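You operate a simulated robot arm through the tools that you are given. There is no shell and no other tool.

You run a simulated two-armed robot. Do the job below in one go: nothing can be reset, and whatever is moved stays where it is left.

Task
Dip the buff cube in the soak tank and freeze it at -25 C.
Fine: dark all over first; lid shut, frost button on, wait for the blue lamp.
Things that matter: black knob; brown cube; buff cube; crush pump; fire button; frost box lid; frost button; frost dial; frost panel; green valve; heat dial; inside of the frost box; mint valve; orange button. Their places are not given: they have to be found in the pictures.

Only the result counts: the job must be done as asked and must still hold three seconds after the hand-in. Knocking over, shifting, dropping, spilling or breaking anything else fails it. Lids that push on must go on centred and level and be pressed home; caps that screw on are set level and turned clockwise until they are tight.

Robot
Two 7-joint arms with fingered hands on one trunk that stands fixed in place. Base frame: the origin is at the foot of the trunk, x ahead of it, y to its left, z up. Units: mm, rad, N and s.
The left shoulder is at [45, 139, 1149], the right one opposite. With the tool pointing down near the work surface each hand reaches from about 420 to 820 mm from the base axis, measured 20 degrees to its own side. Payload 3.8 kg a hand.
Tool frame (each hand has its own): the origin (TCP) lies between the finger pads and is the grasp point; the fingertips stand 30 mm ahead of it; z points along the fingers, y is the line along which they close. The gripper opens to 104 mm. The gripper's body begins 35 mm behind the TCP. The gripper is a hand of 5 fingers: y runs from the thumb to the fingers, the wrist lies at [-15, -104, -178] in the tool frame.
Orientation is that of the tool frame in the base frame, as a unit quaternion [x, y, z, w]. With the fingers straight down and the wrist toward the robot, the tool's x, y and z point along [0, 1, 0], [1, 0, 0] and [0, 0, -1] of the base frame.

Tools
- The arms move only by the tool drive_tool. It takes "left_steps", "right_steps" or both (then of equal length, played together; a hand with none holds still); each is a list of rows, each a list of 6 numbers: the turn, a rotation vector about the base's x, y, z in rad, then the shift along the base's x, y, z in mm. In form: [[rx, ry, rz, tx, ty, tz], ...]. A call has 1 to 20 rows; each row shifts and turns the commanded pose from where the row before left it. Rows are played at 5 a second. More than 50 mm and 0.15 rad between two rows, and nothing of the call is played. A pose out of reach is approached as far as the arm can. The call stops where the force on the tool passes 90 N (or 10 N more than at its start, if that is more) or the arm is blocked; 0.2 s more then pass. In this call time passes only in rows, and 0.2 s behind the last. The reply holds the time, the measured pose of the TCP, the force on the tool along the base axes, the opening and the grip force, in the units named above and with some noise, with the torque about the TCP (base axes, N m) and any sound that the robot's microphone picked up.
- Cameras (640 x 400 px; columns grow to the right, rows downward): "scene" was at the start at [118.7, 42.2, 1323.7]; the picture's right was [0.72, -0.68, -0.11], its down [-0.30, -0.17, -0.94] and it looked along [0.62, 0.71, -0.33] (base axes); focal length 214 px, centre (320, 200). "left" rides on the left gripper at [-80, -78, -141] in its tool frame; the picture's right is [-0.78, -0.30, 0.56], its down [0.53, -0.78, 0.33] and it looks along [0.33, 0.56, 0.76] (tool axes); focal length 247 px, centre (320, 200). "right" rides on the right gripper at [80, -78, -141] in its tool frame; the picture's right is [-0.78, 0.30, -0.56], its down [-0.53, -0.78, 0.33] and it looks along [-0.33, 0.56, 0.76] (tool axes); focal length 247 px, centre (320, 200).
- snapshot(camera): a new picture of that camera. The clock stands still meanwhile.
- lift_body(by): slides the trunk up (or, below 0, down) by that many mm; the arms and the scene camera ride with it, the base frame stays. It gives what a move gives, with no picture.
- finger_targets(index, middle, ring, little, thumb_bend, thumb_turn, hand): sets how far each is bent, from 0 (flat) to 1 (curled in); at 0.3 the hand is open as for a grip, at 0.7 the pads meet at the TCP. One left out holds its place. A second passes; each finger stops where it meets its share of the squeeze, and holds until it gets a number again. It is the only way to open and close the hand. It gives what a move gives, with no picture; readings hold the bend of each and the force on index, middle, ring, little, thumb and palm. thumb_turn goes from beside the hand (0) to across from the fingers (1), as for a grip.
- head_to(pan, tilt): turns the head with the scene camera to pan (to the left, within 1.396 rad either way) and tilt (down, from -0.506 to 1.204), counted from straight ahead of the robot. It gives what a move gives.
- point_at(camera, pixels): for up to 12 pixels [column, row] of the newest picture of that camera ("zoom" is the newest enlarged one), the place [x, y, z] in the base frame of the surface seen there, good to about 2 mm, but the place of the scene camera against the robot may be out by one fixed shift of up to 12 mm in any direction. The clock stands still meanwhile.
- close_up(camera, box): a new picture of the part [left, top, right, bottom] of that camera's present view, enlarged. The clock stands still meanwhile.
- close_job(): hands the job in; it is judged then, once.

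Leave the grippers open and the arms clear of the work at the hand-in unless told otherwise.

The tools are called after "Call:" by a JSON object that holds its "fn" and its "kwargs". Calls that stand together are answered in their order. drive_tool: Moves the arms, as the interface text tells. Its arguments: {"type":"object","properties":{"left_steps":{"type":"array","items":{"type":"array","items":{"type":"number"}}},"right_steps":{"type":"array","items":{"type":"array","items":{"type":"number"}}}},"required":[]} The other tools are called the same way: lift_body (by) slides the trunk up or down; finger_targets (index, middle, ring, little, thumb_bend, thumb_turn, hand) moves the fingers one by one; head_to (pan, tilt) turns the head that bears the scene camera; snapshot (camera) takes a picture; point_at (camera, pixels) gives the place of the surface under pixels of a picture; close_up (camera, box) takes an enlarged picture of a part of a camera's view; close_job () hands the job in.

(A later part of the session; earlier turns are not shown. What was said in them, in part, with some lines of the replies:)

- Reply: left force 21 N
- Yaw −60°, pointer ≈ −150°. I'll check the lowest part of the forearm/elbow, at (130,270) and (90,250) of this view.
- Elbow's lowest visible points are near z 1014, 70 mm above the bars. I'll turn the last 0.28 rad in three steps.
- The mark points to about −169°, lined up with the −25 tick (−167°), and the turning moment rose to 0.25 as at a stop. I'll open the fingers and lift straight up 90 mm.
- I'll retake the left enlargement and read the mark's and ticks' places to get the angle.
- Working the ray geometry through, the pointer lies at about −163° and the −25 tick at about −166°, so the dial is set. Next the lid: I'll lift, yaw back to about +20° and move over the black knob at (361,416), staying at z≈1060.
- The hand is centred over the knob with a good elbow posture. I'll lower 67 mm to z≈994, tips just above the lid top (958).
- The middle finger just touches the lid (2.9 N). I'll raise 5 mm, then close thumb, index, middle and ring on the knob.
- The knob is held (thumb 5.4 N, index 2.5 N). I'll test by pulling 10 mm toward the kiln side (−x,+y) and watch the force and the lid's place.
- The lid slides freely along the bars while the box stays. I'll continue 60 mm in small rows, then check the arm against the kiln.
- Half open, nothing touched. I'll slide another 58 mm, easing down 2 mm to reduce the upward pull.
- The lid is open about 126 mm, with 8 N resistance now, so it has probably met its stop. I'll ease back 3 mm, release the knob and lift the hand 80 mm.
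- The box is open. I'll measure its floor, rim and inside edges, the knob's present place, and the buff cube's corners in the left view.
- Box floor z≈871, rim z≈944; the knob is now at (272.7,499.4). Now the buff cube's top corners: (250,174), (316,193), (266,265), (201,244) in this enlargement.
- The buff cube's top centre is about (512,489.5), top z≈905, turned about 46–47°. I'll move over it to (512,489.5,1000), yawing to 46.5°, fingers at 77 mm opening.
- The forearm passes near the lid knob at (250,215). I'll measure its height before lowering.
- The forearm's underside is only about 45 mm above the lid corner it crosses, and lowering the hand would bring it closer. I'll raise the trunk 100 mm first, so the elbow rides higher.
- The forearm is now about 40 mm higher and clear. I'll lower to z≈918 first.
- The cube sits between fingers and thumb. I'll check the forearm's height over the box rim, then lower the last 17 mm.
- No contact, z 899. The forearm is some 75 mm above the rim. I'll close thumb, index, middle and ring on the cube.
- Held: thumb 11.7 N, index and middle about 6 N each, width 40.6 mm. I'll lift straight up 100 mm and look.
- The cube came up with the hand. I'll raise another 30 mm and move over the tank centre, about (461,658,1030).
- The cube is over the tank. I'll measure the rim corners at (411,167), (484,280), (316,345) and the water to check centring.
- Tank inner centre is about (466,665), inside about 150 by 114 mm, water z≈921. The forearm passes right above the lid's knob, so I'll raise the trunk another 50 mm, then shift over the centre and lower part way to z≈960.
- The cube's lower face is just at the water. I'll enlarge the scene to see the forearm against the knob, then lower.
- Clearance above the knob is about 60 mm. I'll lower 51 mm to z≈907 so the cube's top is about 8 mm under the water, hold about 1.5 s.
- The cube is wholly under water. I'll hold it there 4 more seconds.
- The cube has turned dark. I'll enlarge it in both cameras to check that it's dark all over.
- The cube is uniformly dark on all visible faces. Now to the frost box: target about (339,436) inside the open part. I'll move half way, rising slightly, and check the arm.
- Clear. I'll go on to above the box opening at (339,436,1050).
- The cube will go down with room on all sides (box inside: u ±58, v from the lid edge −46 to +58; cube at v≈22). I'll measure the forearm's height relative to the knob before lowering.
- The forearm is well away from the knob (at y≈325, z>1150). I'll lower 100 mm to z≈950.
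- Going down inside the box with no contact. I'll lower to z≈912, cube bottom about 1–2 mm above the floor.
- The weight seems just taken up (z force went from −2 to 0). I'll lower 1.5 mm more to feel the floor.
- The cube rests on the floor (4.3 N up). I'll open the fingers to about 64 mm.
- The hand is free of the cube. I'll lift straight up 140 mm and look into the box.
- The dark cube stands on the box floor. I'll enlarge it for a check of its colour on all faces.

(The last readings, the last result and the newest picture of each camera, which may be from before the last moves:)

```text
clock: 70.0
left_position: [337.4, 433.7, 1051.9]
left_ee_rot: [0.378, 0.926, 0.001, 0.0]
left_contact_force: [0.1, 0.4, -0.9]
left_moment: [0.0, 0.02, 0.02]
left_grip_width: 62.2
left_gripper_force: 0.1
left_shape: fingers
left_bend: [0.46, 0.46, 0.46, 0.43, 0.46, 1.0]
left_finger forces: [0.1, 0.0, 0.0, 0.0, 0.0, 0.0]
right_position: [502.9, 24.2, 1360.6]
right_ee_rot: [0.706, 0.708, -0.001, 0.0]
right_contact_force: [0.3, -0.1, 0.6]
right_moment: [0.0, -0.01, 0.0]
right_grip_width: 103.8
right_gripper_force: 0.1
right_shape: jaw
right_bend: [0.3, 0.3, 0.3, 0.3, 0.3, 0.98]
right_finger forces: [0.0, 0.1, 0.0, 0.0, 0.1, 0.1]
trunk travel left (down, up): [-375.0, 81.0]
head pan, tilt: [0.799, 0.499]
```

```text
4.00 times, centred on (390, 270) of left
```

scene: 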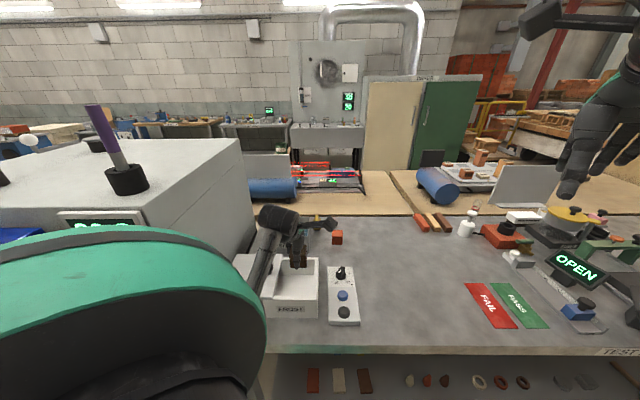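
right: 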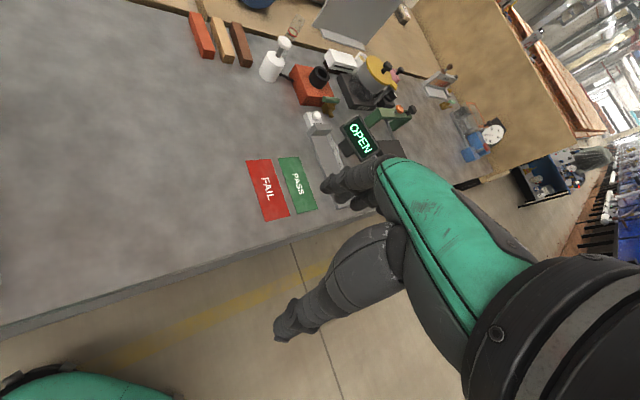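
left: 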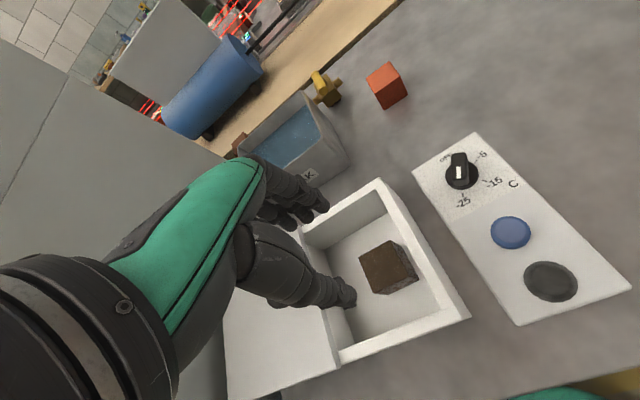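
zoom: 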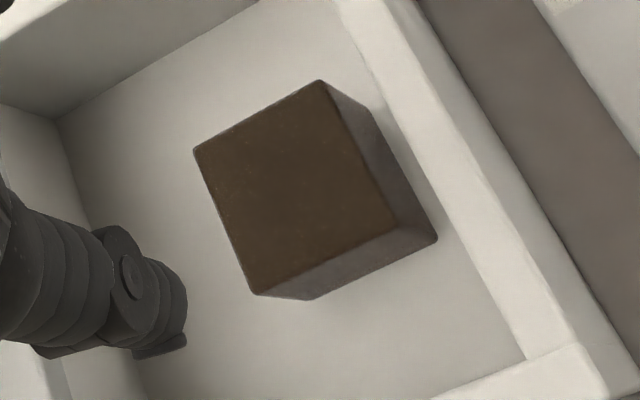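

All visible faces are dark. Next, shut the lid: I'll yaw to about 20° and move over the knob near (273,502) at z≈1052.

Call:
{"fn": "drive_tool", "kwargs": {"left_steps": [[0, 0, -0.09, -13, 13.4, 0], [0, 0, -0.09, -13, 13.4, 0], [0, 0, -0.09, -13, 13.4, 0], [0, 0, -0.09, -13, 13.4, 0], [0, 0, -0.09, -13, 13.4, 0], [0, 0, 0, 0, 0, 0]]}}

Call:
{"fn": "snapshot", "kwargs": {"camera": "left"}}

Call:
{"fn": "snapshot", "kwargs": {"camera": "scene"}}

```text
clock: 71.3
left_position: [273.3, 501.6, 1051.5]
left_ee_rot: [0.576, 0.818, 0.0, 0.001]
left_contact_force: [-0.4, -1.0, 0.8]
left_moment: [-0.04, -0.01, -0.01]
left_grip_width: 62.0
left_gripper_force: 0.1
left_shape: fingers
left_bend: [0.46, 0.46, 0.46, 0.43, 0.46, 1.0]
left_finger forces: [0.0, 0.0, 0.1, 0.1, 0.1, 0.0]
right_position: [503.6, 24.5, 1359.6]
right_ee_rot: [0.706, 0.708, 0.0, -0.001]
right_contact_force: [-1.3, -0.2, -0.1]
right_moment: [-0.01, 0.03, -0.04]
right_grip_width: 103.5
right_gripper_force: 0.0
right_shape: jaw
right_bend: [0.3, 0.3, 0.3, 0.3, 0.3, 0.98]
right_finger forces: [0.1, 0.1, 0.1, 0.1, 0.0, 0.0]
trunk travel left (down, up): [-375.0, 81.0]
head pan, tilt: [0.799, 0.499]
```

```text
taken
```

left: 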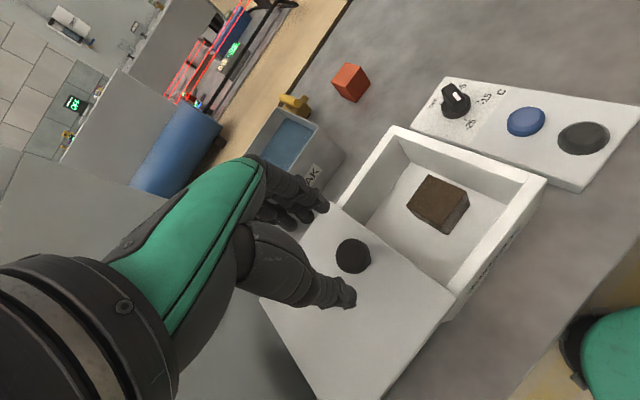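

```text
taken
```

scene: 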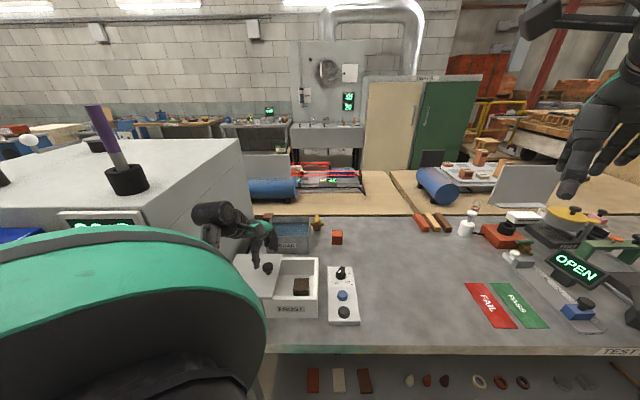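

I'll measure the knob's edges at (337–371, 240–272) to find its centre.

Call:
{"fn": "point_at", "kwargs": {"camera": "left", "pixels": [[353, 255], [340, 255], [367, 255], [353, 243], [353, 267], [452, 290], [340, 205]]}}

```text
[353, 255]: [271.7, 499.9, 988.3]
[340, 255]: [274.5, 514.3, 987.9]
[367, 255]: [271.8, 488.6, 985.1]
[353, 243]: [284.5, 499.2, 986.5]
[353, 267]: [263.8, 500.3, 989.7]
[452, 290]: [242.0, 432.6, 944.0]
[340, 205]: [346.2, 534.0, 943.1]
```

Knob centre about (273.7,501.5), right under the TCP. I'll lower to z≈997.5 and grip it with thumb, index and middle.

Call:
{"fn": "drive_tool", "kwargs": {"left_steps": [[0, 0, 0, 0, 0, -18], [0, 0, 0, 0, 0, -18], [0, 0, 0, 0, 0, -12], [0, 0, 0, 0, 0, -6], [0, 0, 0, 0, 0, 0]]}}

Call:
{"fn": "finger_targets", "kwargs": {"hand": "left", "index": 0.66, "middle": 0.66, "thumb_bend": 0.66}}

Call:
{"fn": "snapshot", "kwargs": {"camera": "left"}}

```text
clock: 72.5
left_position: [273.4, 503.3, 998.2]
left_ee_rot: [0.576, 0.817, 0.0, 0.0]
left_contact_force: [0.4, 0.1, 1.1]
left_moment: [-0.01, -0.01, 0.02]
left_grip_width: 62.2
left_gripper_force: 0.0
left_shape: fingers
left_bend: [0.46, 0.46, 0.46, 0.43, 0.46, 1.0]
left_finger forces: [0.1, 0.0, 0.0, 0.0, 0.1, 0.0]
right_position: [502.8, 24.7, 1361.6]
right_ee_rot: [0.706, 0.708, 0.0, 0.0]
right_contact_force: [-0.2, 0.2, 0.0]
right_moment: [0.07, 0.0, 0.02]
right_grip_width: 103.7
right_gripper_force: 0.1
right_shape: jaw
right_bend: [0.3, 0.3, 0.3, 0.3, 0.3, 0.98]
right_finger forces: [0.0, 0.1, 0.0, 0.0, 0.1, 0.1]
trunk travel left (down, up): [-375.0, 81.0]
head pan, tilt: [0.799, 0.499]
```

```text
clock: 73.5
left_position: [272.9, 503.4, 997.0]
left_ee_rot: [0.576, 0.817, 0.0, 0.0]
left_contact_force: [0.3, -0.1, -2.0]
left_moment: [-0.01, 0.0, -0.01]
left_grip_width: 23.3
left_gripper_force: 4.0
left_shape: fingers
left_bend: [0.62, 0.65, 0.46, 0.43, 0.61, 1.0]
left_finger forces: [3.2, 1.2, 0.0, 0.0, 4.5, 0.0]
right_position: [503.4, 24.4, 1361.9]
right_ee_rot: [0.706, 0.708, 0.0, -0.001]
right_contact_force: [-0.6, -0.5, 0.1]
right_moment: [0.01, -0.04, 0.01]
right_grip_width: 103.7
right_gripper_force: 0.0
right_shape: jaw
right_bend: [0.3, 0.3, 0.3, 0.3, 0.3, 0.98]
right_finger forces: [0.1, 0.0, 0.0, 0.0, 0.0, 0.1]
trunk travel left (down, up): [-375.0, 81.0]
head pan, tilt: [0.799, 0.499]
```

```text
taken
```

left: 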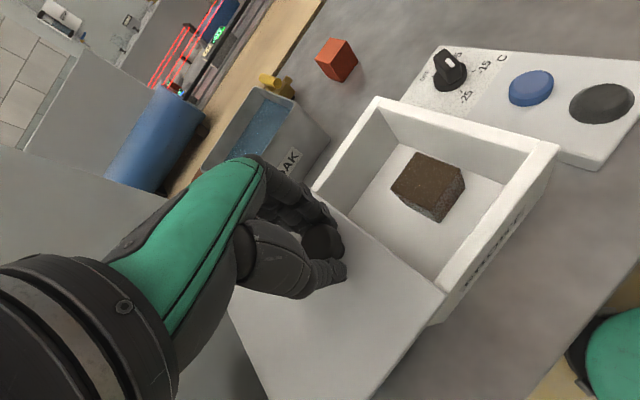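

Gripped. I'll slide the lid back (+x,−y) 90 mm first.

Call:
{"fn": "drive_tool", "kwargs": {"left_steps": [[0, 0, 0, 5.3, -5.3, 0], [0, 0, 0, 5.3, -5.3, 0], [0, 0, 0, 5.3, -5.3, 0], [0, 0, 0, 5.3, -5.3, 0], [0, 0, 0, 5.3, -5.3, 0], [0, 0, 0, 5.3, -5.3, 0], [0, 0, 0, 5.3, -5.3, 0], [0, 0, 0, 5.3, -5.3, 0], [0, 0, 0, 5.3, -5.3, 0], [0, 0, 0, 5.3, -5.3, 0], [0, 0, 0, 5.3, -5.3, 0], [0, 0, 0, 5.3, -5.3, 0]]}}

Call:
{"fn": "snapshot", "kwargs": {"camera": "scene"}}

Call:
{"fn": "snapshot", "kwargs": {"camera": "left"}}

```text
clock: 76.2
left_position: [337.8, 439.2, 996.3]
left_ee_rot: [0.576, 0.818, 0.0, 0.0]
left_contact_force: [-1.0, -0.2, 0.0]
left_moment: [-0.02, 0.02, 0.01]
left_grip_width: 22.7
left_gripper_force: 3.9
left_shape: fingers
left_bend: [0.62, 0.65, 0.46, 0.43, 0.62, 1.0]
left_finger forces: [2.8, 0.8, 0.0, 0.1, 4.6, 0.0]
right_position: [503.4, 23.5, 1361.1]
right_ee_rot: [0.707, 0.707, -0.001, 0.001]
right_contact_force: [-0.3, 0.8, 0.5]
right_moment: [0.01, 0.02, 0.02]
right_grip_width: 103.9
right_gripper_force: 0.1
right_shape: jaw
right_bend: [0.3, 0.3, 0.3, 0.3, 0.3, 0.98]
right_finger forces: [0.1, 0.1, 0.0, 0.1, 0.0, 0.0]
trunk travel left (down, up): [-375.0, 81.0]
head pan, tilt: [0.799, 0.499]
```

```text
taken
```

scene: 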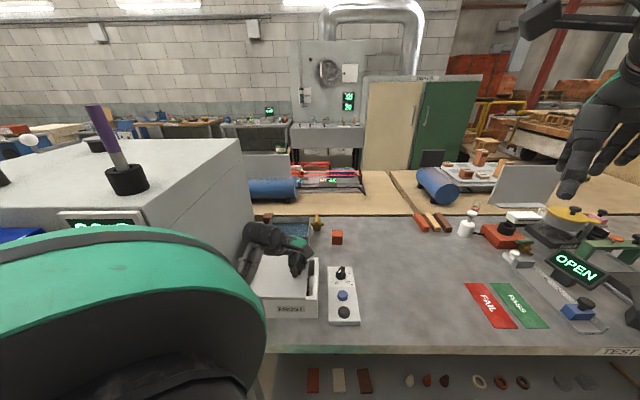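

```text
taken
```

left: 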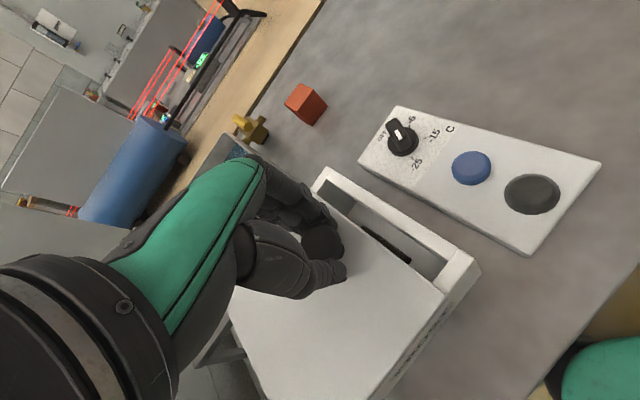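

About 34 mm of gap is left. I'll slide the rest in small rows plus a few mm, watching for the stop.

Call:
{"fn": "drive_tool", "kwargs": {"left_steps": [[0, 0, 0, 4, -4, 0], [0, 0, 0, 4, -4, 0], [0, 0, 0, 4, -4, 0], [0, 0, 0, 4, -4, 0], [0, 0, 0, 3, -3, 0], [0, 0, 0, 3, -3, 0], [0, 0, 0, 2, -2, 0], [0, 0, 0, 2, -2, 0], [0, 0, 0, 0, 0, 0]]}}

Call:
{"fn": "snapshot", "kwargs": {"camera": "left"}}

Call:
{"fn": "close_up", "kwargs": {"camera": "scene", "box": [225, 190, 375, 330]}}

```text
clock: 78.2
left_position: [362.4, 414.2, 997.3]
left_ee_rot: [0.575, 0.818, 0.001, 0.0]
left_contact_force: [-4.6, 3.1, -3.0]
left_moment: [0.03, 0.09, 0.0]
left_grip_width: 22.6
left_gripper_force: 4.7
left_shape: fingers
left_bend: [0.63, 0.65, 0.46, 0.43, 0.61, 1.0]
left_finger forces: [1.6, 1.9, 0.0, 0.0, 5.8, 0.1]
right_position: [503.9, 25.5, 1361.9]
right_ee_rot: [0.706, 0.708, 0.0, 0.0]
right_contact_force: [-0.3, 0.3, 0.1]
right_moment: [0.0, 0.01, -0.03]
right_grip_width: 103.8
right_gripper_force: 0.1
right_shape: jaw
right_bend: [0.3, 0.3, 0.3, 0.3, 0.3, 0.98]
right_finger forces: [0.1, 0.0, 0.0, 0.0, 0.0, 0.0]
trunk travel left (down, up): [-375.0, 81.0]
head pan, tilt: [0.799, 0.499]
```

```text
taken
```

left: 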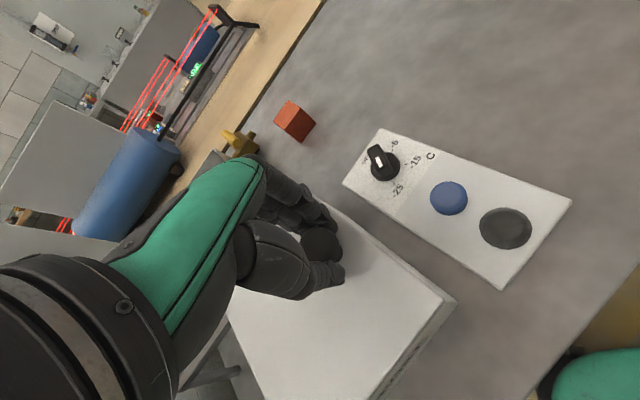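

```text
2.86 times, centred on (300, 260) of scene
```

zoom: 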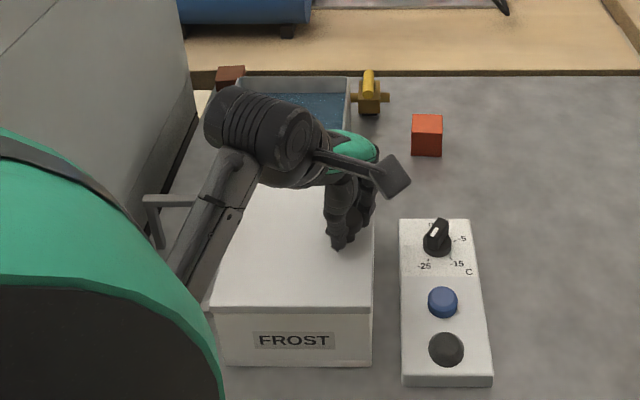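

The lid meets its stop (about 5.5 N) and covers the box. I'll press 2 mm further to be sure, relax, release the knob and lift.

Call:
{"fn": "drive_tool", "kwargs": {"left_steps": [[0, 0, 0, 1.5, -1.5, 0], [0, 0, 0, 1, -1, 0], [0, 0, 0, 0, 0, 0]]}}

Call:
{"fn": "drive_tool", "kwargs": {"left_steps": [[0, 0, 0, -2, 2, 0], [0, 0, 0, 0, 0, 0]]}}

Call:
{"fn": "finger_targets", "kwargs": {"hand": "left", "index": 0.42, "middle": 0.42, "ring": 0.42, "little": 0.42, "thumb_bend": 0.42}}

Call:
{"fn": "drive_tool", "kwargs": {"left_steps": [[0, 0, 0, 0, 0, 12], [0, 0, 0, 0, 0, 20], [0, 0, 0, 0, 0, 20], [0, 0, 0, 0, 0, 20], [0, 0, 0, 0, 0, 0]]}}

Call:
{"fn": "snapshot", "kwargs": {"camera": "left"}}

Call:
{"fn": "close_up", "kwargs": {"camera": "scene", "box": [225, 190, 375, 330]}}

```text
clock: 79.0
left_position: [364.9, 410.5, 996.4]
left_ee_rot: [0.576, 0.817, -0.001, 0.0]
left_contact_force: [-4.6, 1.6, -2.6]
left_moment: [0.0, 0.08, 0.0]
left_grip_width: 21.2
left_gripper_force: 3.1
left_shape: fingers
left_bend: [0.65, 0.65, 0.46, 0.43, 0.6, 1.0]
left_finger forces: [0.3, 1.7, 0.0, 0.1, 4.3, 0.1]
right_position: [502.5, 25.2, 1361.5]
right_ee_rot: [0.707, 0.708, 0.0, 0.0]
right_contact_force: [-0.5, 0.1, 0.5]
right_moment: [-0.01, 0.0, 0.02]
right_grip_width: 103.5
right_gripper_force: 0.0
right_shape: jaw
right_bend: [0.3, 0.3, 0.3, 0.3, 0.3, 0.98]
right_finger forces: [0.0, 0.1, 0.1, 0.0, 0.0, 0.1]
trunk travel left (down, up): [-375.0, 81.0]
head pan, tilt: [0.799, 0.499]
```

```text
clock: 79.5
left_position: [363.7, 411.5, 998.0]
left_ee_rot: [0.576, 0.818, -0.001, 0.001]
left_contact_force: [-2.2, -1.2, -1.9]
left_moment: [-0.03, 0.06, -0.01]
left_grip_width: 20.5
left_gripper_force: 3.8
left_shape: fingers
left_bend: [0.65, 0.65, 0.46, 0.43, 0.61, 1.0]
left_finger forces: [1.5, 1.6, 0.1, 0.0, 4.4, 0.0]
right_position: [503.5, 24.3, 1361.8]
right_ee_rot: [0.707, 0.707, 0.001, 0.001]
right_contact_force: [-1.0, -0.9, -0.4]
right_moment: [0.01, -0.01, -0.03]
right_grip_width: 103.8
right_gripper_force: 0.1
right_shape: jaw
right_bend: [0.3, 0.3, 0.3, 0.3, 0.3, 0.98]
right_finger forces: [0.1, 0.0, 0.0, 0.1, 0.0, 0.0]
trunk travel left (down, up): [-375.0, 81.0]
head pan, tilt: [0.799, 0.499]
```

```text
clock: 80.5
left_position: [363.6, 412.4, 997.0]
left_ee_rot: [0.575, 0.818, 0.0, 0.001]
left_contact_force: [-0.3, 0.1, -0.6]
left_moment: [-0.01, -0.01, -0.03]
left_grip_width: 72.0
left_gripper_force: 0.0
left_shape: fingers
left_bend: [0.42, 0.42, 0.42, 0.42, 0.42, 0.99]
left_finger forces: [0.1, 0.0, 0.0, 0.0, 0.0, 0.1]
right_position: [503.4, 24.0, 1360.1]
right_ee_rot: [0.707, 0.708, -0.001, 0.0]
right_contact_force: [-0.1, 0.2, -1.0]
right_moment: [0.01, -0.02, 0.01]
right_grip_width: 104.0
right_gripper_force: 0.0
right_shape: jaw
right_bend: [0.3, 0.3, 0.3, 0.3, 0.3, 0.98]
right_finger forces: [0.0, 0.0, 0.0, 0.0, 0.1, 0.1]
trunk travel left (down, up): [-375.0, 81.0]
head pan, tilt: [0.799, 0.499]
```

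```text
clock: 81.8
left_position: [363.7, 412.6, 1069.3]
left_ee_rot: [0.576, 0.818, 0.0, 0.001]
left_contact_force: [0.2, -1.1, 0.5]
left_moment: [-0.01, 0.0, 0.01]
left_grip_width: 72.3
left_gripper_force: 0.1
left_shape: fingers
left_bend: [0.42, 0.42, 0.42, 0.42, 0.42, 0.99]
left_finger forces: [0.0, 0.0, 0.0, 0.1, 0.0, 0.0]
right_position: [503.1, 24.2, 1359.7]
right_ee_rot: [0.706, 0.708, -0.001, -0.001]
right_contact_force: [0.0, -0.1, -0.3]
right_moment: [0.0, -0.02, 0.02]
right_grip_width: 104.0
right_gripper_force: 0.1
right_shape: jaw
right_bend: [0.3, 0.3, 0.3, 0.3, 0.3, 0.98]
right_finger forces: [0.0, 0.1, 0.0, 0.1, 0.0, 0.1]
trunk travel left (down, up): [-375.0, 81.0]
head pan, tilt: [0.799, 0.499]
```

```text
taken
```

left: 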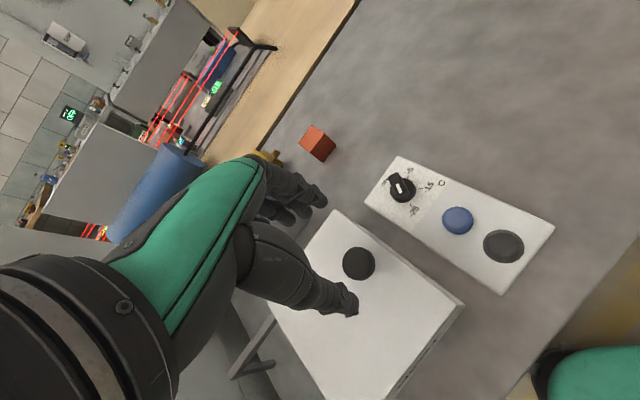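

```text
2.86 times, centred on (300, 260) of scene
```

zoom: 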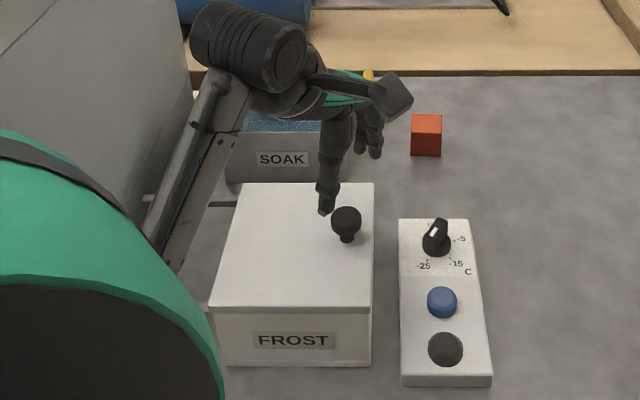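

I'll check the lid's corners at (337,212) and (462,303), and the knob, against where they were at the start.

Call:
{"fn": "point_at", "kwargs": {"camera": "left", "pixels": [[358, 262], [338, 213], [461, 303], [457, 220], [503, 246], [401, 187], [394, 398], [445, 214], [470, 226]]}}

Call:
{"fn": "close_up", "kwargs": {"camera": "left", "box": [300, 180, 480, 340]}}

```text
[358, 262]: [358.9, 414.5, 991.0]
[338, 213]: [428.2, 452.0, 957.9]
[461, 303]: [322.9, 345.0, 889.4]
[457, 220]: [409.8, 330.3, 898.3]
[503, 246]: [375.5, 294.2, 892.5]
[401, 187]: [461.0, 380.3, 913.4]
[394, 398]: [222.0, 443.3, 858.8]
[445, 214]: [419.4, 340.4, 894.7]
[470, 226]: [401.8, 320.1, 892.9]
```

```text
2.50 times, centred on (390, 260) of left
```

zoom: 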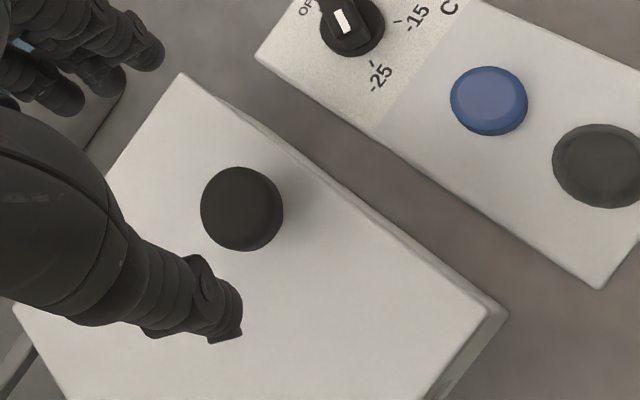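

The lid is back at its starting place, edges flush. The blue cylinder at about (410.6,330.2,897) is the frost button; the dark dome beyond it must be the lamp. I'll bring thumb, index and middle together as a poker (ring and little curled away) and look at the tips.

Call:
{"fn": "finger_targets", "kwargs": {"hand": "left", "index": 0.68, "middle": 0.68, "ring": 0.95, "little": 0.95, "thumb_bend": 0.68}}

Call:
{"fn": "drive_tool", "kwargs": {"left_steps": [[0, 0, 0, 9, -16, 0], [0, 0, 0, 9, -16, 0], [0, 0, 0, 9, -16, 0], [0, 0, 0, 10, -17, 0], [0, 0, 0, 10, -17, -20], [0, 0, 0, 0, 0, -20], [0, 0, 0, 0, 0, -20], [0, 0, 0, 0, 0, 0]]}}

Call:
{"fn": "snapshot", "kwargs": {"camera": "left"}}

Call:
{"fn": "close_up", "kwargs": {"camera": "scene", "box": [250, 190, 400, 330]}}

```text
clock: 82.8
left_position: [365.3, 413.0, 1069.4]
left_ee_rot: [0.576, 0.818, 0.0, -0.001]
left_contact_force: [0.0, 1.0, -0.2]
left_moment: [0.01, 0.0, 0.01]
left_grip_width: 6.5
left_gripper_force: 0.1
left_shape: fingers
left_bend: [0.68, 0.68, 0.95, 0.95, 0.68, 1.0]
left_finger forces: [0.1, 0.0, 0.0, 0.0, 0.0, 0.0]
right_position: [503.3, 25.0, 1361.9]
right_ee_rot: [0.707, 0.708, 0.0, 0.0]
right_contact_force: [-0.2, -0.4, -0.2]
right_moment: [0.0, 0.01, -0.02]
right_grip_width: 103.6
right_gripper_force: 0.1
right_shape: jaw
right_bend: [0.3, 0.3, 0.3, 0.3, 0.3, 0.98]
right_finger forces: [0.0, 0.0, 0.0, 0.0, 0.0, 0.0]
trunk travel left (down, up): [-375.0, 81.0]
head pan, tilt: [0.799, 0.499]
```

```text
clock: 84.5
left_position: [411.8, 330.0, 1008.2]
left_ee_rot: [0.576, 0.818, 0.001, 0.0]
left_contact_force: [-1.0, 0.2, 0.5]
left_moment: [0.0, 0.02, 0.05]
left_grip_width: 6.7
left_gripper_force: 0.1
left_shape: fingers
left_bend: [0.68, 0.68, 0.95, 0.95, 0.68, 1.0]
left_finger forces: [0.0, 0.1, 0.0, 0.0, 0.1, 0.0]
right_position: [504.1, 22.6, 1361.6]
right_ee_rot: [0.707, 0.707, -0.001, -0.001]
right_contact_force: [-0.2, -0.5, 0.1]
right_moment: [0.02, 0.01, -0.01]
right_grip_width: 103.6
right_gripper_force: 0.0
right_shape: jaw
right_bend: [0.3, 0.3, 0.3, 0.3, 0.3, 0.98]
right_finger forces: [0.0, 0.0, 0.0, 0.0, 0.1, 0.0]
trunk travel left (down, up): [-375.0, 81.0]
head pan, tilt: [0.799, 0.499]
```

```text
taken
```

left: 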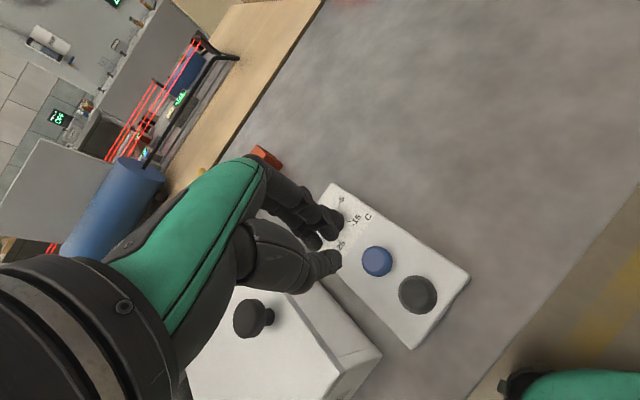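

```text
2.86 times, centred on (325, 260) of scene
```

zoom: 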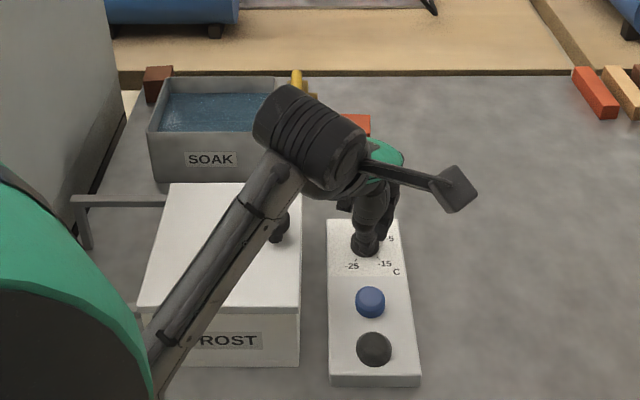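

I'll measure the tips: thumb end near (332,264), finger ends near (335,220) and (312,240).

Call:
{"fn": "close_up", "kwargs": {"camera": "left", "box": [260, 170, 440, 320]}}

Call:
{"fn": "point_at", "kwargs": {"camera": "left", "pixels": [[333, 264], [325, 268], [337, 220], [330, 226], [312, 240], [320, 212], [377, 261], [338, 258]]}}

```text
2.67 times, centred on (350, 245) of left
```

zoom: 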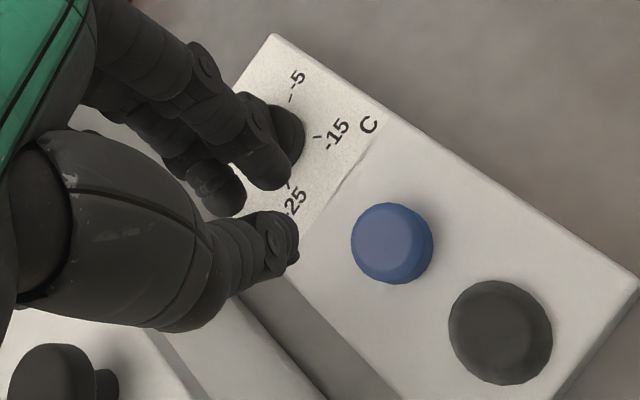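

```text
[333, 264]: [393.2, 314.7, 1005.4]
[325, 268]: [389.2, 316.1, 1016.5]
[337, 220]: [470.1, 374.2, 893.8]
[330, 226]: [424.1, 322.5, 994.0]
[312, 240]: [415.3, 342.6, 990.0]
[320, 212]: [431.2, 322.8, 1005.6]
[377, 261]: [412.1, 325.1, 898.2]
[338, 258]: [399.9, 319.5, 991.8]
```

Index and thumb tips straddle the TCP; the middle lies aside. I'll curl the middle away too, close index and thumb fully, and lower over the button to z≈942.

Call:
{"fn": "finger_targets", "kwargs": {"hand": "left", "index": 0.7, "middle": 0.95, "thumb_bend": 0.7}}

Call:
{"fn": "drive_tool", "kwargs": {"left_steps": [[0, 0, 0, -1, 1.5, -17], [0, 0, 0, -1, 1.5, -17], [0, 0, 0, 0, 0, -16], [0, 0, 0, 0, 0, -16], [0, 0, 0, 0, 0, 0]]}}

Call:
{"fn": "close_up", "kwargs": {"camera": "left", "box": [250, 160, 450, 340]}}

Call:
{"fn": "close_up", "kwargs": {"camera": "scene", "box": [290, 220, 390, 330]}}

```text
clock: 85.5
left_position: [410.8, 332.2, 1008.2]
left_ee_rot: [0.576, 0.817, 0.0, 0.001]
left_contact_force: [-0.7, 0.2, -0.6]
left_moment: [0.02, 0.01, 0.01]
left_grip_width: 1.4
left_gripper_force: 0.1
left_shape: fingers
left_bend: [0.7, 0.95, 0.95, 0.95, 0.7, 1.0]
left_finger forces: [0.0, 0.0, 0.1, 0.0, 0.0, 0.0]
right_position: [504.0, 25.4, 1362.2]
right_ee_rot: [0.706, 0.708, -0.001, -0.001]
right_contact_force: [0.2, -0.6, 0.2]
right_moment: [0.0, 0.01, 0.02]
right_grip_width: 103.6
right_gripper_force: 0.0
right_shape: jaw
right_bend: [0.3, 0.3, 0.3, 0.3, 0.3, 0.98]
right_finger forces: [0.1, 0.0, 0.0, 0.0, 0.0, 0.1]
trunk travel left (down, up): [-375.0, 81.0]
head pan, tilt: [0.799, 0.499]
```

```text
clock: 86.8
left_position: [407.9, 334.0, 942.6]
left_ee_rot: [0.576, 0.818, 0.0, 0.0]
left_contact_force: [0.6, 0.0, -0.7]
left_moment: [0.0, 0.03, -0.01]
left_grip_width: 1.7
left_gripper_force: 0.0
left_shape: fingers
left_bend: [0.7, 0.95, 0.95, 0.95, 0.7, 1.0]
left_finger forces: [0.0, 0.0, 0.0, 0.0, 0.0, 0.1]
right_position: [504.1, 24.7, 1362.2]
right_ee_rot: [0.706, 0.708, -0.001, -0.001]
right_contact_force: [-0.4, -0.8, -0.7]
right_moment: [0.0, 0.0, 0.02]
right_grip_width: 103.7
right_gripper_force: 0.1
right_shape: jaw
right_bend: [0.3, 0.3, 0.3, 0.3, 0.3, 0.98]
right_finger forces: [0.1, 0.1, 0.0, 0.1, 0.0, 0.0]
trunk travel left (down, up): [-375.0, 81.0]
head pan, tilt: [0.799, 0.499]
```

```text
2.22 times, centred on (350, 250) of left
```

zoom: 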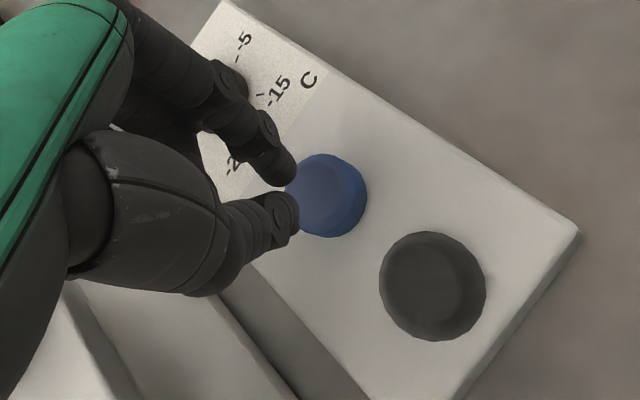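

```text
3.64 times, centred on (340, 275) of scene
```

zoom: 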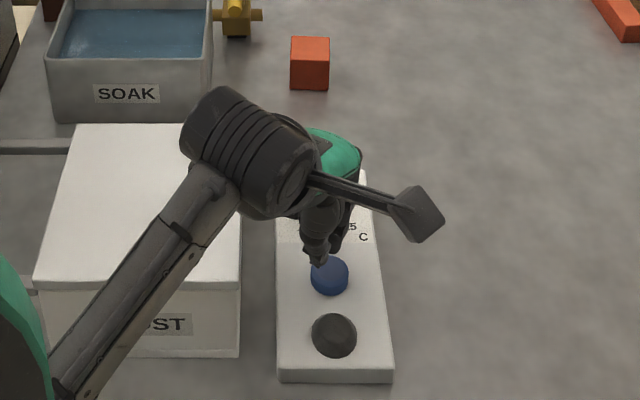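

The tips sit slightly off the button's middle. I'll measure the tip ends and the button top in this view.

Call:
{"fn": "close_up", "kwargs": {"camera": "left", "box": [250, 160, 450, 340]}}

Call:
{"fn": "point_at", "kwargs": {"camera": "zoom", "pixels": [[293, 212], [285, 230], [290, 172], [280, 180], [325, 190], [360, 190], [325, 158], [325, 225], [432, 275], [300, 190]]}}

```text
2.22 times, centred on (350, 250) of left
```

zoom: 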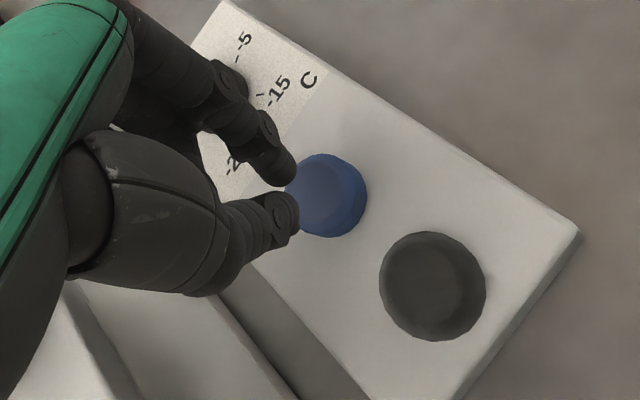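

```text
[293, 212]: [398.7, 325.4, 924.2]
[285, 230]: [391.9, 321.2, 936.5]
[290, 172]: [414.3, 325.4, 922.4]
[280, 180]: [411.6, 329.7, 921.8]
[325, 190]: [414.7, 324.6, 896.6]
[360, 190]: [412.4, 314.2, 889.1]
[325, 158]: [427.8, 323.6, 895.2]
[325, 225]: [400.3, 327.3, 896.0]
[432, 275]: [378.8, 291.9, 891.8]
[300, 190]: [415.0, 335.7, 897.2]
```

Button top centre about (412.5,329); the tips' midpoint is about (408.5,332). I'll shift (+4,−3) and lower 14 mm in small steps, watching the force.

Call:
{"fn": "drive_tool", "kwargs": {"left_steps": [[0, 0, 0, 4, -3, 0], [0, 0, 0, 0, 0, -5], [0, 0, 0, 0, 0, -5], [0, 0, 0, 0, 0, -4], [0, 0, 0, 0, 0, 0]]}}

Call:
{"fn": "close_up", "kwargs": {"camera": "left", "box": [250, 160, 450, 340]}}

```text
clock: 88.0
left_position: [413.1, 330.7, 928.9]
left_ee_rot: [0.575, 0.818, -0.001, 0.0]
left_contact_force: [0.1, -0.2, 0.3]
left_moment: [0.0, -0.01, 0.02]
left_grip_width: 1.5
left_gripper_force: 0.0
left_shape: fingers
left_bend: [0.7, 0.95, 0.95, 0.95, 0.7, 1.0]
left_finger forces: [0.0, 0.0, 0.0, 0.0, 0.0, 0.0]
right_position: [503.8, 24.3, 1361.4]
right_ee_rot: [0.706, 0.708, -0.001, 0.0]
right_contact_force: [-0.9, 0.2, 0.2]
right_moment: [0.01, -0.01, 0.0]
right_grip_width: 103.7
right_gripper_force: 0.2
right_shape: jaw
right_bend: [0.3, 0.3, 0.3, 0.3, 0.3, 0.98]
right_finger forces: [0.0, 0.1, 0.0, 0.0, 0.0, 0.0]
trunk travel left (down, up): [-375.0, 81.0]
head pan, tilt: [0.799, 0.499]
```

```text
2.22 times, centred on (350, 250) of left
```

zoom: 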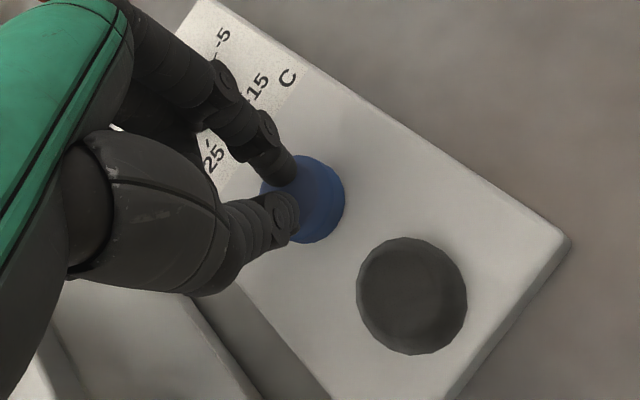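

The tips are right over the button. I'll keep lowering in 2–3 mm steps.

Call:
{"fn": "drive_tool", "kwargs": {"left_steps": [[0, 0, 0, 0, 0, -2.5], [0, 0, 0, 0, 0, -2.5], [0, 0, 0, 0, 0, 0]]}}

```text
clock: 88.8
left_position: [412.8, 330.5, 923.4]
left_ee_rot: [0.576, 0.818, -0.001, 0.0]
left_contact_force: [-0.2, 0.7, 2.8]
left_moment: [0.02, -0.02, -0.01]
left_grip_width: 1.3
left_gripper_force: 1.7
left_shape: fingers
left_bend: [0.7, 0.95, 0.95, 0.95, 0.7, 1.0]
left_finger forces: [0.9, 0.0, 0.0, 0.0, 1.2, 0.1]
right_position: [503.4, 24.1, 1360.8]
right_ee_rot: [0.707, 0.707, 0.0, 0.0]
right_contact_force: [0.4, -0.3, 0.2]
right_moment: [-0.01, -0.04, 0.02]
right_grip_width: 103.6
right_gripper_force: 0.0
right_shape: jaw
right_bend: [0.3, 0.3, 0.3, 0.3, 0.3, 0.98]
right_finger forces: [0.0, 0.0, 0.0, 0.1, 0.0, 0.0]
trunk travel left (down, up): [-375.0, 81.0]
head pan, tilt: [0.799, 0.499]
heard: click
```

A click was heard with 2.8 N on both tips: the button went in. I'll lift straight off at once, and look at the lamp.

Call:
{"fn": "drive_tool", "kwargs": {"left_steps": [[0, 0, 0, 0, 0, 10], [0, 0, 0, 0, 0, 20], [0, 0, 0, 0, 0, 25], [0, 0, 0, 0, 0, 25], [0, 0, 0, 0, 0, 25], [0, 0, 0, 0, 0, 0]]}}

Call:
{"fn": "snapshot", "kwargs": {"camera": "left"}}

Call:
{"fn": "close_up", "kwargs": {"camera": "scene", "box": [290, 220, 390, 330]}}

```text
clock: 90.2
left_position: [412.8, 332.0, 1029.2]
left_ee_rot: [0.576, 0.817, 0.001, 0.0]
left_contact_force: [0.8, -0.1, -0.4]
left_moment: [0.0, 0.02, 0.0]
left_grip_width: 0.9
left_gripper_force: 0.0
left_shape: fingers
left_bend: [0.7, 0.95, 0.95, 0.95, 0.7, 1.0]
left_finger forces: [0.1, 0.1, 0.0, 0.0, 0.0, 0.0]
right_position: [503.4, 23.9, 1360.8]
right_ee_rot: [0.707, 0.708, 0.0, 0.0]
right_contact_force: [0.3, 0.1, 0.5]
right_moment: [0.03, -0.01, -0.03]
right_grip_width: 103.5
right_gripper_force: 0.1
right_shape: jaw
right_bend: [0.3, 0.3, 0.3, 0.3, 0.3, 0.98]
right_finger forces: [0.0, 0.1, 0.1, 0.1, 0.1, 0.1]
trunk travel left (down, up): [-375.0, 81.0]
head pan, tilt: [0.799, 0.499]
```

```text
taken
```

left: 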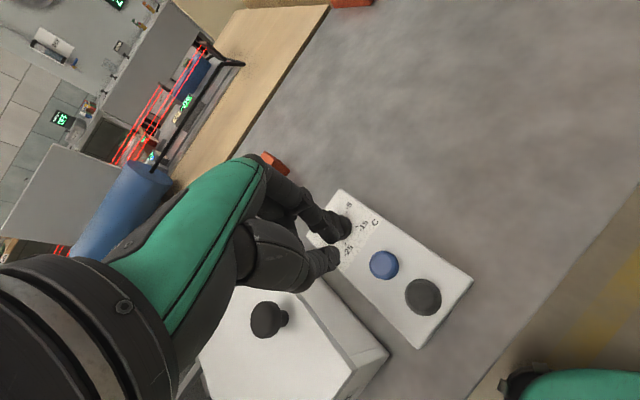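

```text
3.64 times, centred on (340, 275) of scene
```

zoom: 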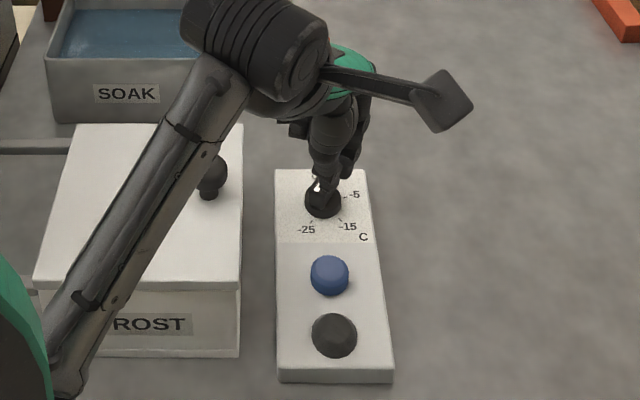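

The dome is still dark; freezing should take time. I'll wait 4 s with null steps and look again.

Call:
{"fn": "drive_tool", "kwargs": {"left_steps": [[0, 0, 0, 0, 0, 5], [0, 0, 0, 0, 0, 5], [0, 0, 0, 0, 0, 5], [0, 0, 0, 0, 0, 5], [0, 0, 0, 0, 0, 5], [0, 0, 0, 0, 0, 5], [0, 0, 0, 0, 0, 0], [0, 0, 0, 0, 0, 0], [0, 0, 0, 0, 0, 0], [0, 0, 0, 0, 0, 0], [0, 0, 0, 0, 0, 0], [0, 0, 0, 0, 0, 0], [0, 0, 0, 0, 0, 0], [0, 0, 0, 0, 0, 0], [0, 0, 0, 0, 0, 0], [0, 0, 0, 0, 0, 0], [0, 0, 0, 0, 0, 0], [0, 0, 0, 0, 0, 0], [0, 0, 0, 0, 0, 0], [0, 0, 0, 0, 0, 0]]}}

Call:
{"fn": "close_up", "kwargs": {"camera": "scene", "box": [290, 220, 390, 330]}}

Call:
{"fn": "close_up", "kwargs": {"camera": "left", "box": [300, 160, 500, 360]}}

```text
clock: 94.3
left_position: [413.9, 330.5, 1058.8]
left_ee_rot: [0.576, 0.818, 0.0, 0.0]
left_contact_force: [0.3, 0.7, -0.4]
left_moment: [-0.02, -0.02, -0.01]
left_grip_width: 1.2
left_gripper_force: 0.1
left_shape: fingers
left_bend: [0.7, 0.95, 0.95, 0.95, 0.7, 1.0]
left_finger forces: [0.0, 0.1, 0.0, 0.1, 0.0, 0.0]
right_position: [501.8, 24.2, 1360.0]
right_ee_rot: [0.706, 0.708, 0.0, 0.0]
right_contact_force: [-1.0, 0.3, 0.1]
right_moment: [-0.01, 0.04, 0.01]
right_grip_width: 103.7
right_gripper_force: 0.1
right_shape: jaw
right_bend: [0.3, 0.3, 0.3, 0.3, 0.3, 0.98]
right_finger forces: [0.0, 0.0, 0.0, 0.0, 0.0, 0.0]
trunk travel left (down, up): [-375.0, 81.0]
head pan, tilt: [0.799, 0.499]
```

```text
3.64 times, centred on (340, 275) of scene
```

zoom: 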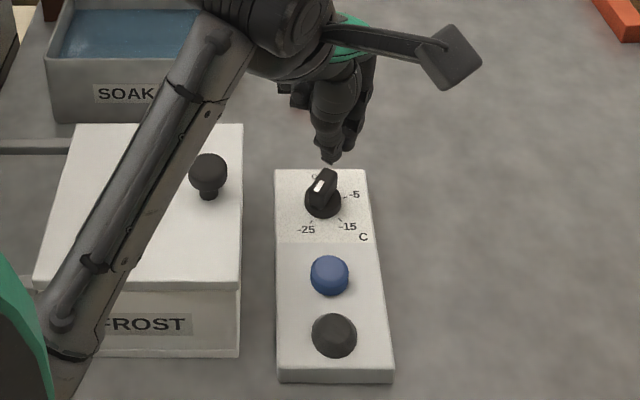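

```text
2.00 times, centred on (400, 260) of left
```

zoom: 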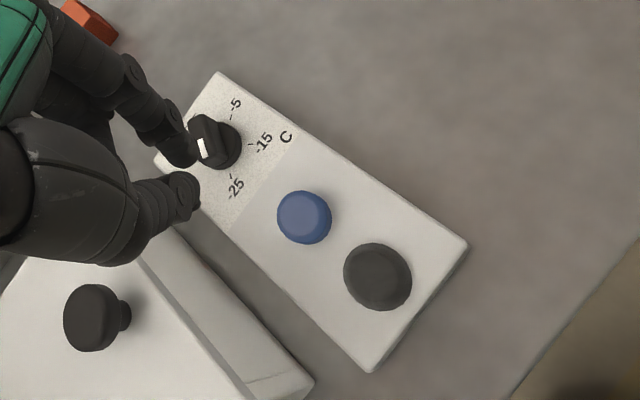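

Not lit yet. Meanwhile I'll open the fingers (a second passes) and wait on.

Call:
{"fn": "finger_targets", "kwargs": {"hand": "left", "index": 0.3, "middle": 0.3, "ring": 0.3, "little": 0.3, "thumb_bend": 0.3}}

Call:
{"fn": "drive_tool", "kwargs": {"left_steps": [[0, 0, 0, 0, 0, 5], [0, 0, 0, 0, 0, 5], [0, 0, 0, 0, 0, 5], [0, 0, 0, 0, 0, 5], [0, 0, 0, 0, 0, 5], [0, 0, 0, 0, 0, 5], [0, 0, 0, 0, 0, 0], [0, 0, 0, 0, 0, 0], [0, 0, 0, 0, 0, 0], [0, 0, 0, 0, 0, 0], [0, 0, 0, 0, 0, 0], [0, 0, 0, 0, 0, 0], [0, 0, 0, 0, 0, 0], [0, 0, 0, 0, 0, 0], [0, 0, 0, 0, 0, 0], [0, 0, 0, 0, 0, 0], [0, 0, 0, 0, 0, 0], [0, 0, 0, 0, 0, 0], [0, 0, 0, 0, 0, 0], [0, 0, 0, 0, 0, 0]]}}

Call:
{"fn": "close_up", "kwargs": {"camera": "left", "box": [300, 160, 500, 360]}}

Call:
{"fn": "snapshot", "kwargs": {"camera": "scene"}}

```text
clock: 95.3
left_position: [412.6, 330.0, 1058.3]
left_ee_rot: [0.575, 0.818, 0.0, 0.0]
left_contact_force: [-0.1, -0.4, -0.4]
left_moment: [0.0, -0.01, 0.01]
left_grip_width: 102.9
left_gripper_force: 0.1
left_shape: fingers
left_bend: [0.3, 0.3, 0.3, 0.3, 0.3, 0.98]
left_finger forces: [0.1, 0.0, 0.1, 0.0, 0.0, 0.1]
right_position: [502.3, 24.3, 1360.7]
right_ee_rot: [0.707, 0.708, -0.001, -0.001]
right_contact_force: [-0.6, -0.9, 0.4]
right_moment: [0.03, 0.0, -0.03]
right_grip_width: 103.7
right_gripper_force: 0.0
right_shape: jaw
right_bend: [0.3, 0.3, 0.3, 0.3, 0.3, 0.98]
right_finger forces: [0.0, 0.1, 0.0, 0.1, 0.1, 0.0]
trunk travel left (down, up): [-375.0, 81.0]
head pan, tilt: [0.799, 0.499]
```

```text
clock: 99.5
left_position: [413.0, 329.3, 1089.1]
left_ee_rot: [0.576, 0.818, 0.001, 0.001]
left_contact_force: [-0.2, -0.9, 0.2]
left_moment: [-0.01, -0.01, 0.02]
left_grip_width: 102.7
left_gripper_force: 0.0
left_shape: fingers
left_bend: [0.3, 0.3, 0.3, 0.3, 0.3, 0.98]
left_finger forces: [0.0, 0.0, 0.0, 0.0, 0.0, 0.1]
right_position: [503.8, 24.8, 1362.2]
right_ee_rot: [0.706, 0.708, 0.0, 0.0]
right_contact_force: [0.3, 0.3, -0.6]
right_moment: [-0.04, 0.0, 0.0]
right_grip_width: 103.6
right_gripper_force: 0.1
right_shape: jaw
right_bend: [0.3, 0.3, 0.3, 0.3, 0.3, 0.98]
right_finger forces: [0.1, 0.0, 0.1, 0.0, 0.0, 0.0]
trunk travel left (down, up): [-375.0, 81.0]
head pan, tilt: [0.799, 0.499]
```

```text
2.00 times, centred on (400, 260) of left
```

zoom: 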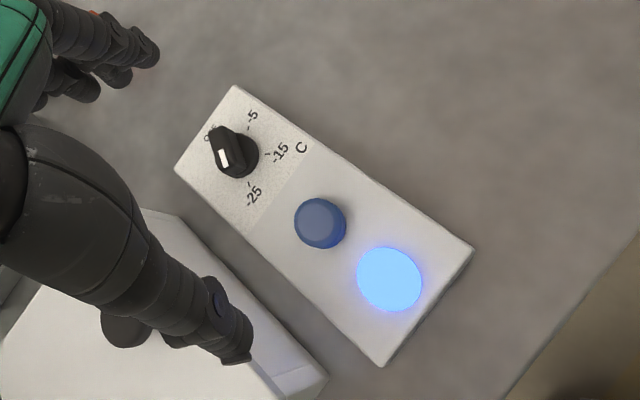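

```text
taken
```

scene: 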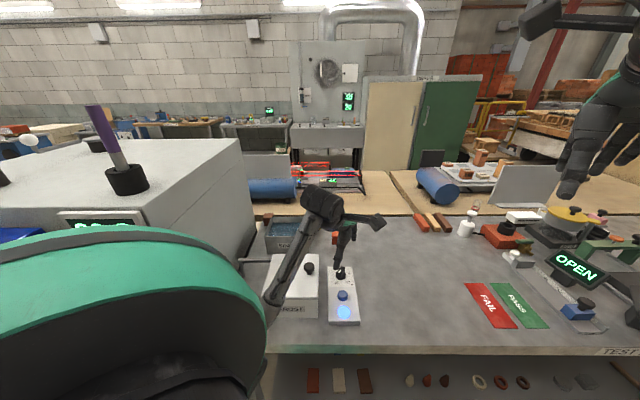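

The blue lamp is lit. I'll take a last close look at the dial, then raise the left arm clear.

Call:
{"fn": "close_up", "kwargs": {"camera": "left", "box": [375, 190, 455, 270]}}

Call:
{"fn": "drive_tool", "kwargs": {"left_steps": [[0, 0, 0, 0, 0, 25], [0, 0, 0, 0, 0, 25], [0, 0, 0, 0, 0, 25], [0, 0, 0, 0, 0, 25], [0, 0, 0, 0, 0, 25], [0, 0, 0, -10, 5, 25], [0, 0, 0, 0, 0, 0]]}}

Call:
{"fn": "snapshot", "kwargs": {"camera": "scene"}}

Call:
{"fn": "snapshot", "kwargs": {"camera": "left"}}

```text
5.00 times, centred on (415, 230) of left
```

zoom: 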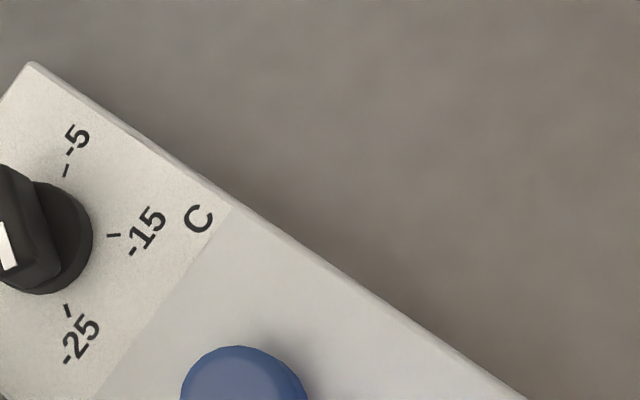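

```text
clock: 101.2
left_position: [400.7, 336.2, 1240.0]
left_ee_rot: [0.575, 0.818, 0.0, 0.0]
left_contact_force: [-0.2, -0.2, -0.5]
left_moment: [0.02, 0.03, -0.02]
left_grip_width: 102.6
left_gripper_force: 0.0
left_shape: fingers
left_bend: [0.3, 0.3, 0.3, 0.3, 0.3, 0.98]
left_finger forces: [0.1, 0.1, 0.0, 0.1, 0.0, 0.0]
right_position: [504.0, 24.9, 1361.1]
right_ee_rot: [0.707, 0.707, -0.001, -0.001]
right_contact_force: [0.5, -0.6, 0.1]
right_moment: [0.01, -0.05, -0.06]
right_grip_width: 103.7
right_gripper_force: 0.1
right_shape: jaw
right_bend: [0.3, 0.3, 0.3, 0.3, 0.3, 0.98]
right_finger forces: [0.1, 0.0, 0.1, 0.0, 0.0, 0.1]
trunk travel left (down, up): [-375.0, 81.0]
head pan, tilt: [0.799, 0.499]
```

```text
taken
```

scene: 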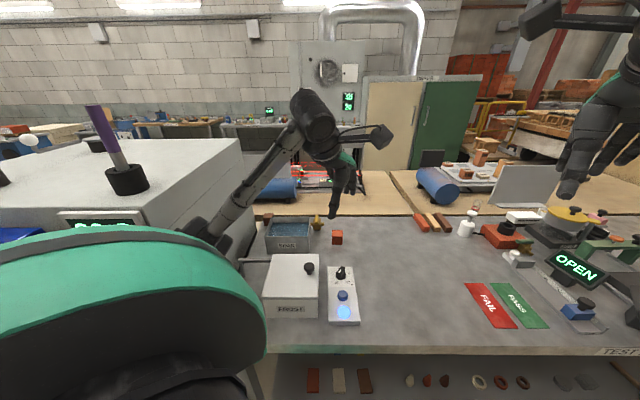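

```text
taken
```

left: 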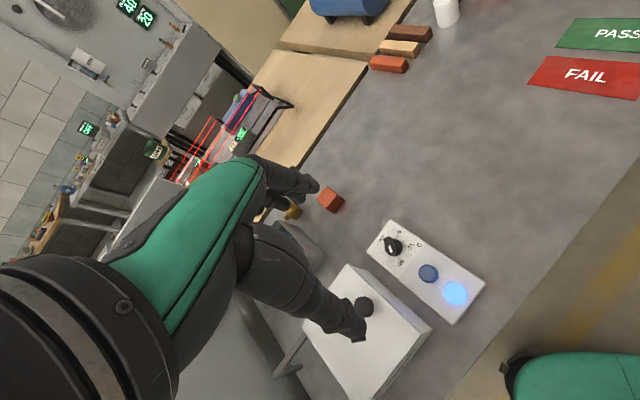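

The arm is clear and the lamp stays blue. One more enlarged look at the dial from up here at (392,245).

Call:
{"fn": "close_up", "kwargs": {"camera": "left", "box": [360, 215, 430, 275]}}

Call:
{"fn": "close_up", "kwargs": {"camera": "scene", "box": [240, 210, 380, 330]}}

```text
6.67 times, centred on (395, 245) of left
```

zoom: 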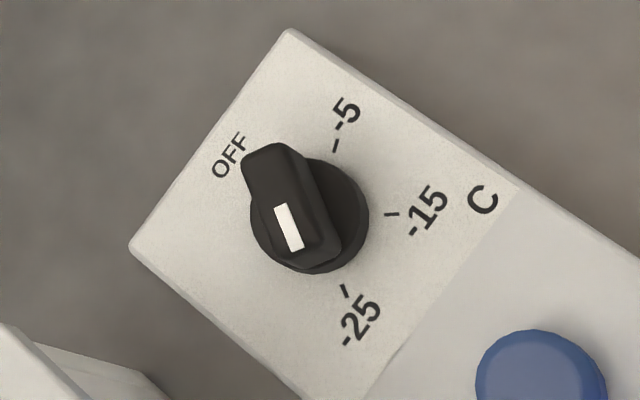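

```text
3.33 times, centred on (310, 270) of scene
```

zoom: 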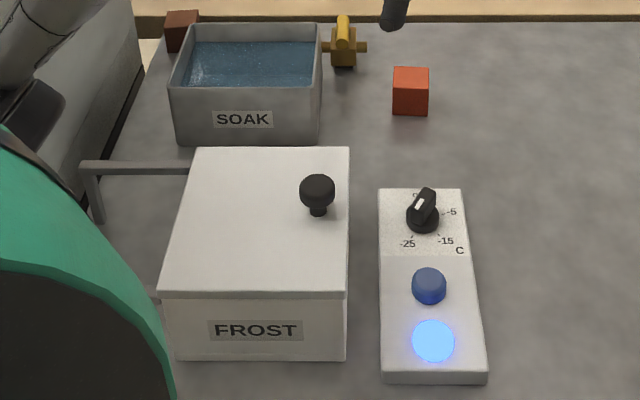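

Everything holds: the dial points at −25, the lid is flush and shut, the blue lamp is lit, the other cubes stand where they were, the hands are open and clear. I'll hand the job in.

Call:
{"fn": "close_job", "kwargs": {}}

```text
The job is handed in.
```

The buff cube was soaked and is frozen in the shut frost box. The dial is set at -25 C and the blue lamp is lit. I've handed the job in; no verdict came back.

- **Dial:** I turned it clockwise from OFF to -25. Its pointer is within about 4° of the -25 mark.
- **Soak:** I held the cube wholly under water for about 5 seconds. Every face I could see came out evenly dark; I couldn't see the underside or the faces covered by the fingers.
- **Freeze:** The lid turned out to slide rather than lift. I slid it open, set the cube on the box floor and slid it back flush. I then pressed the frost button, which clicked, and the blue lamp came on about 10 seconds later.

Nothing else looked moved or spilled in the pictures. Both hands were open and clear of the work at the hand-in.
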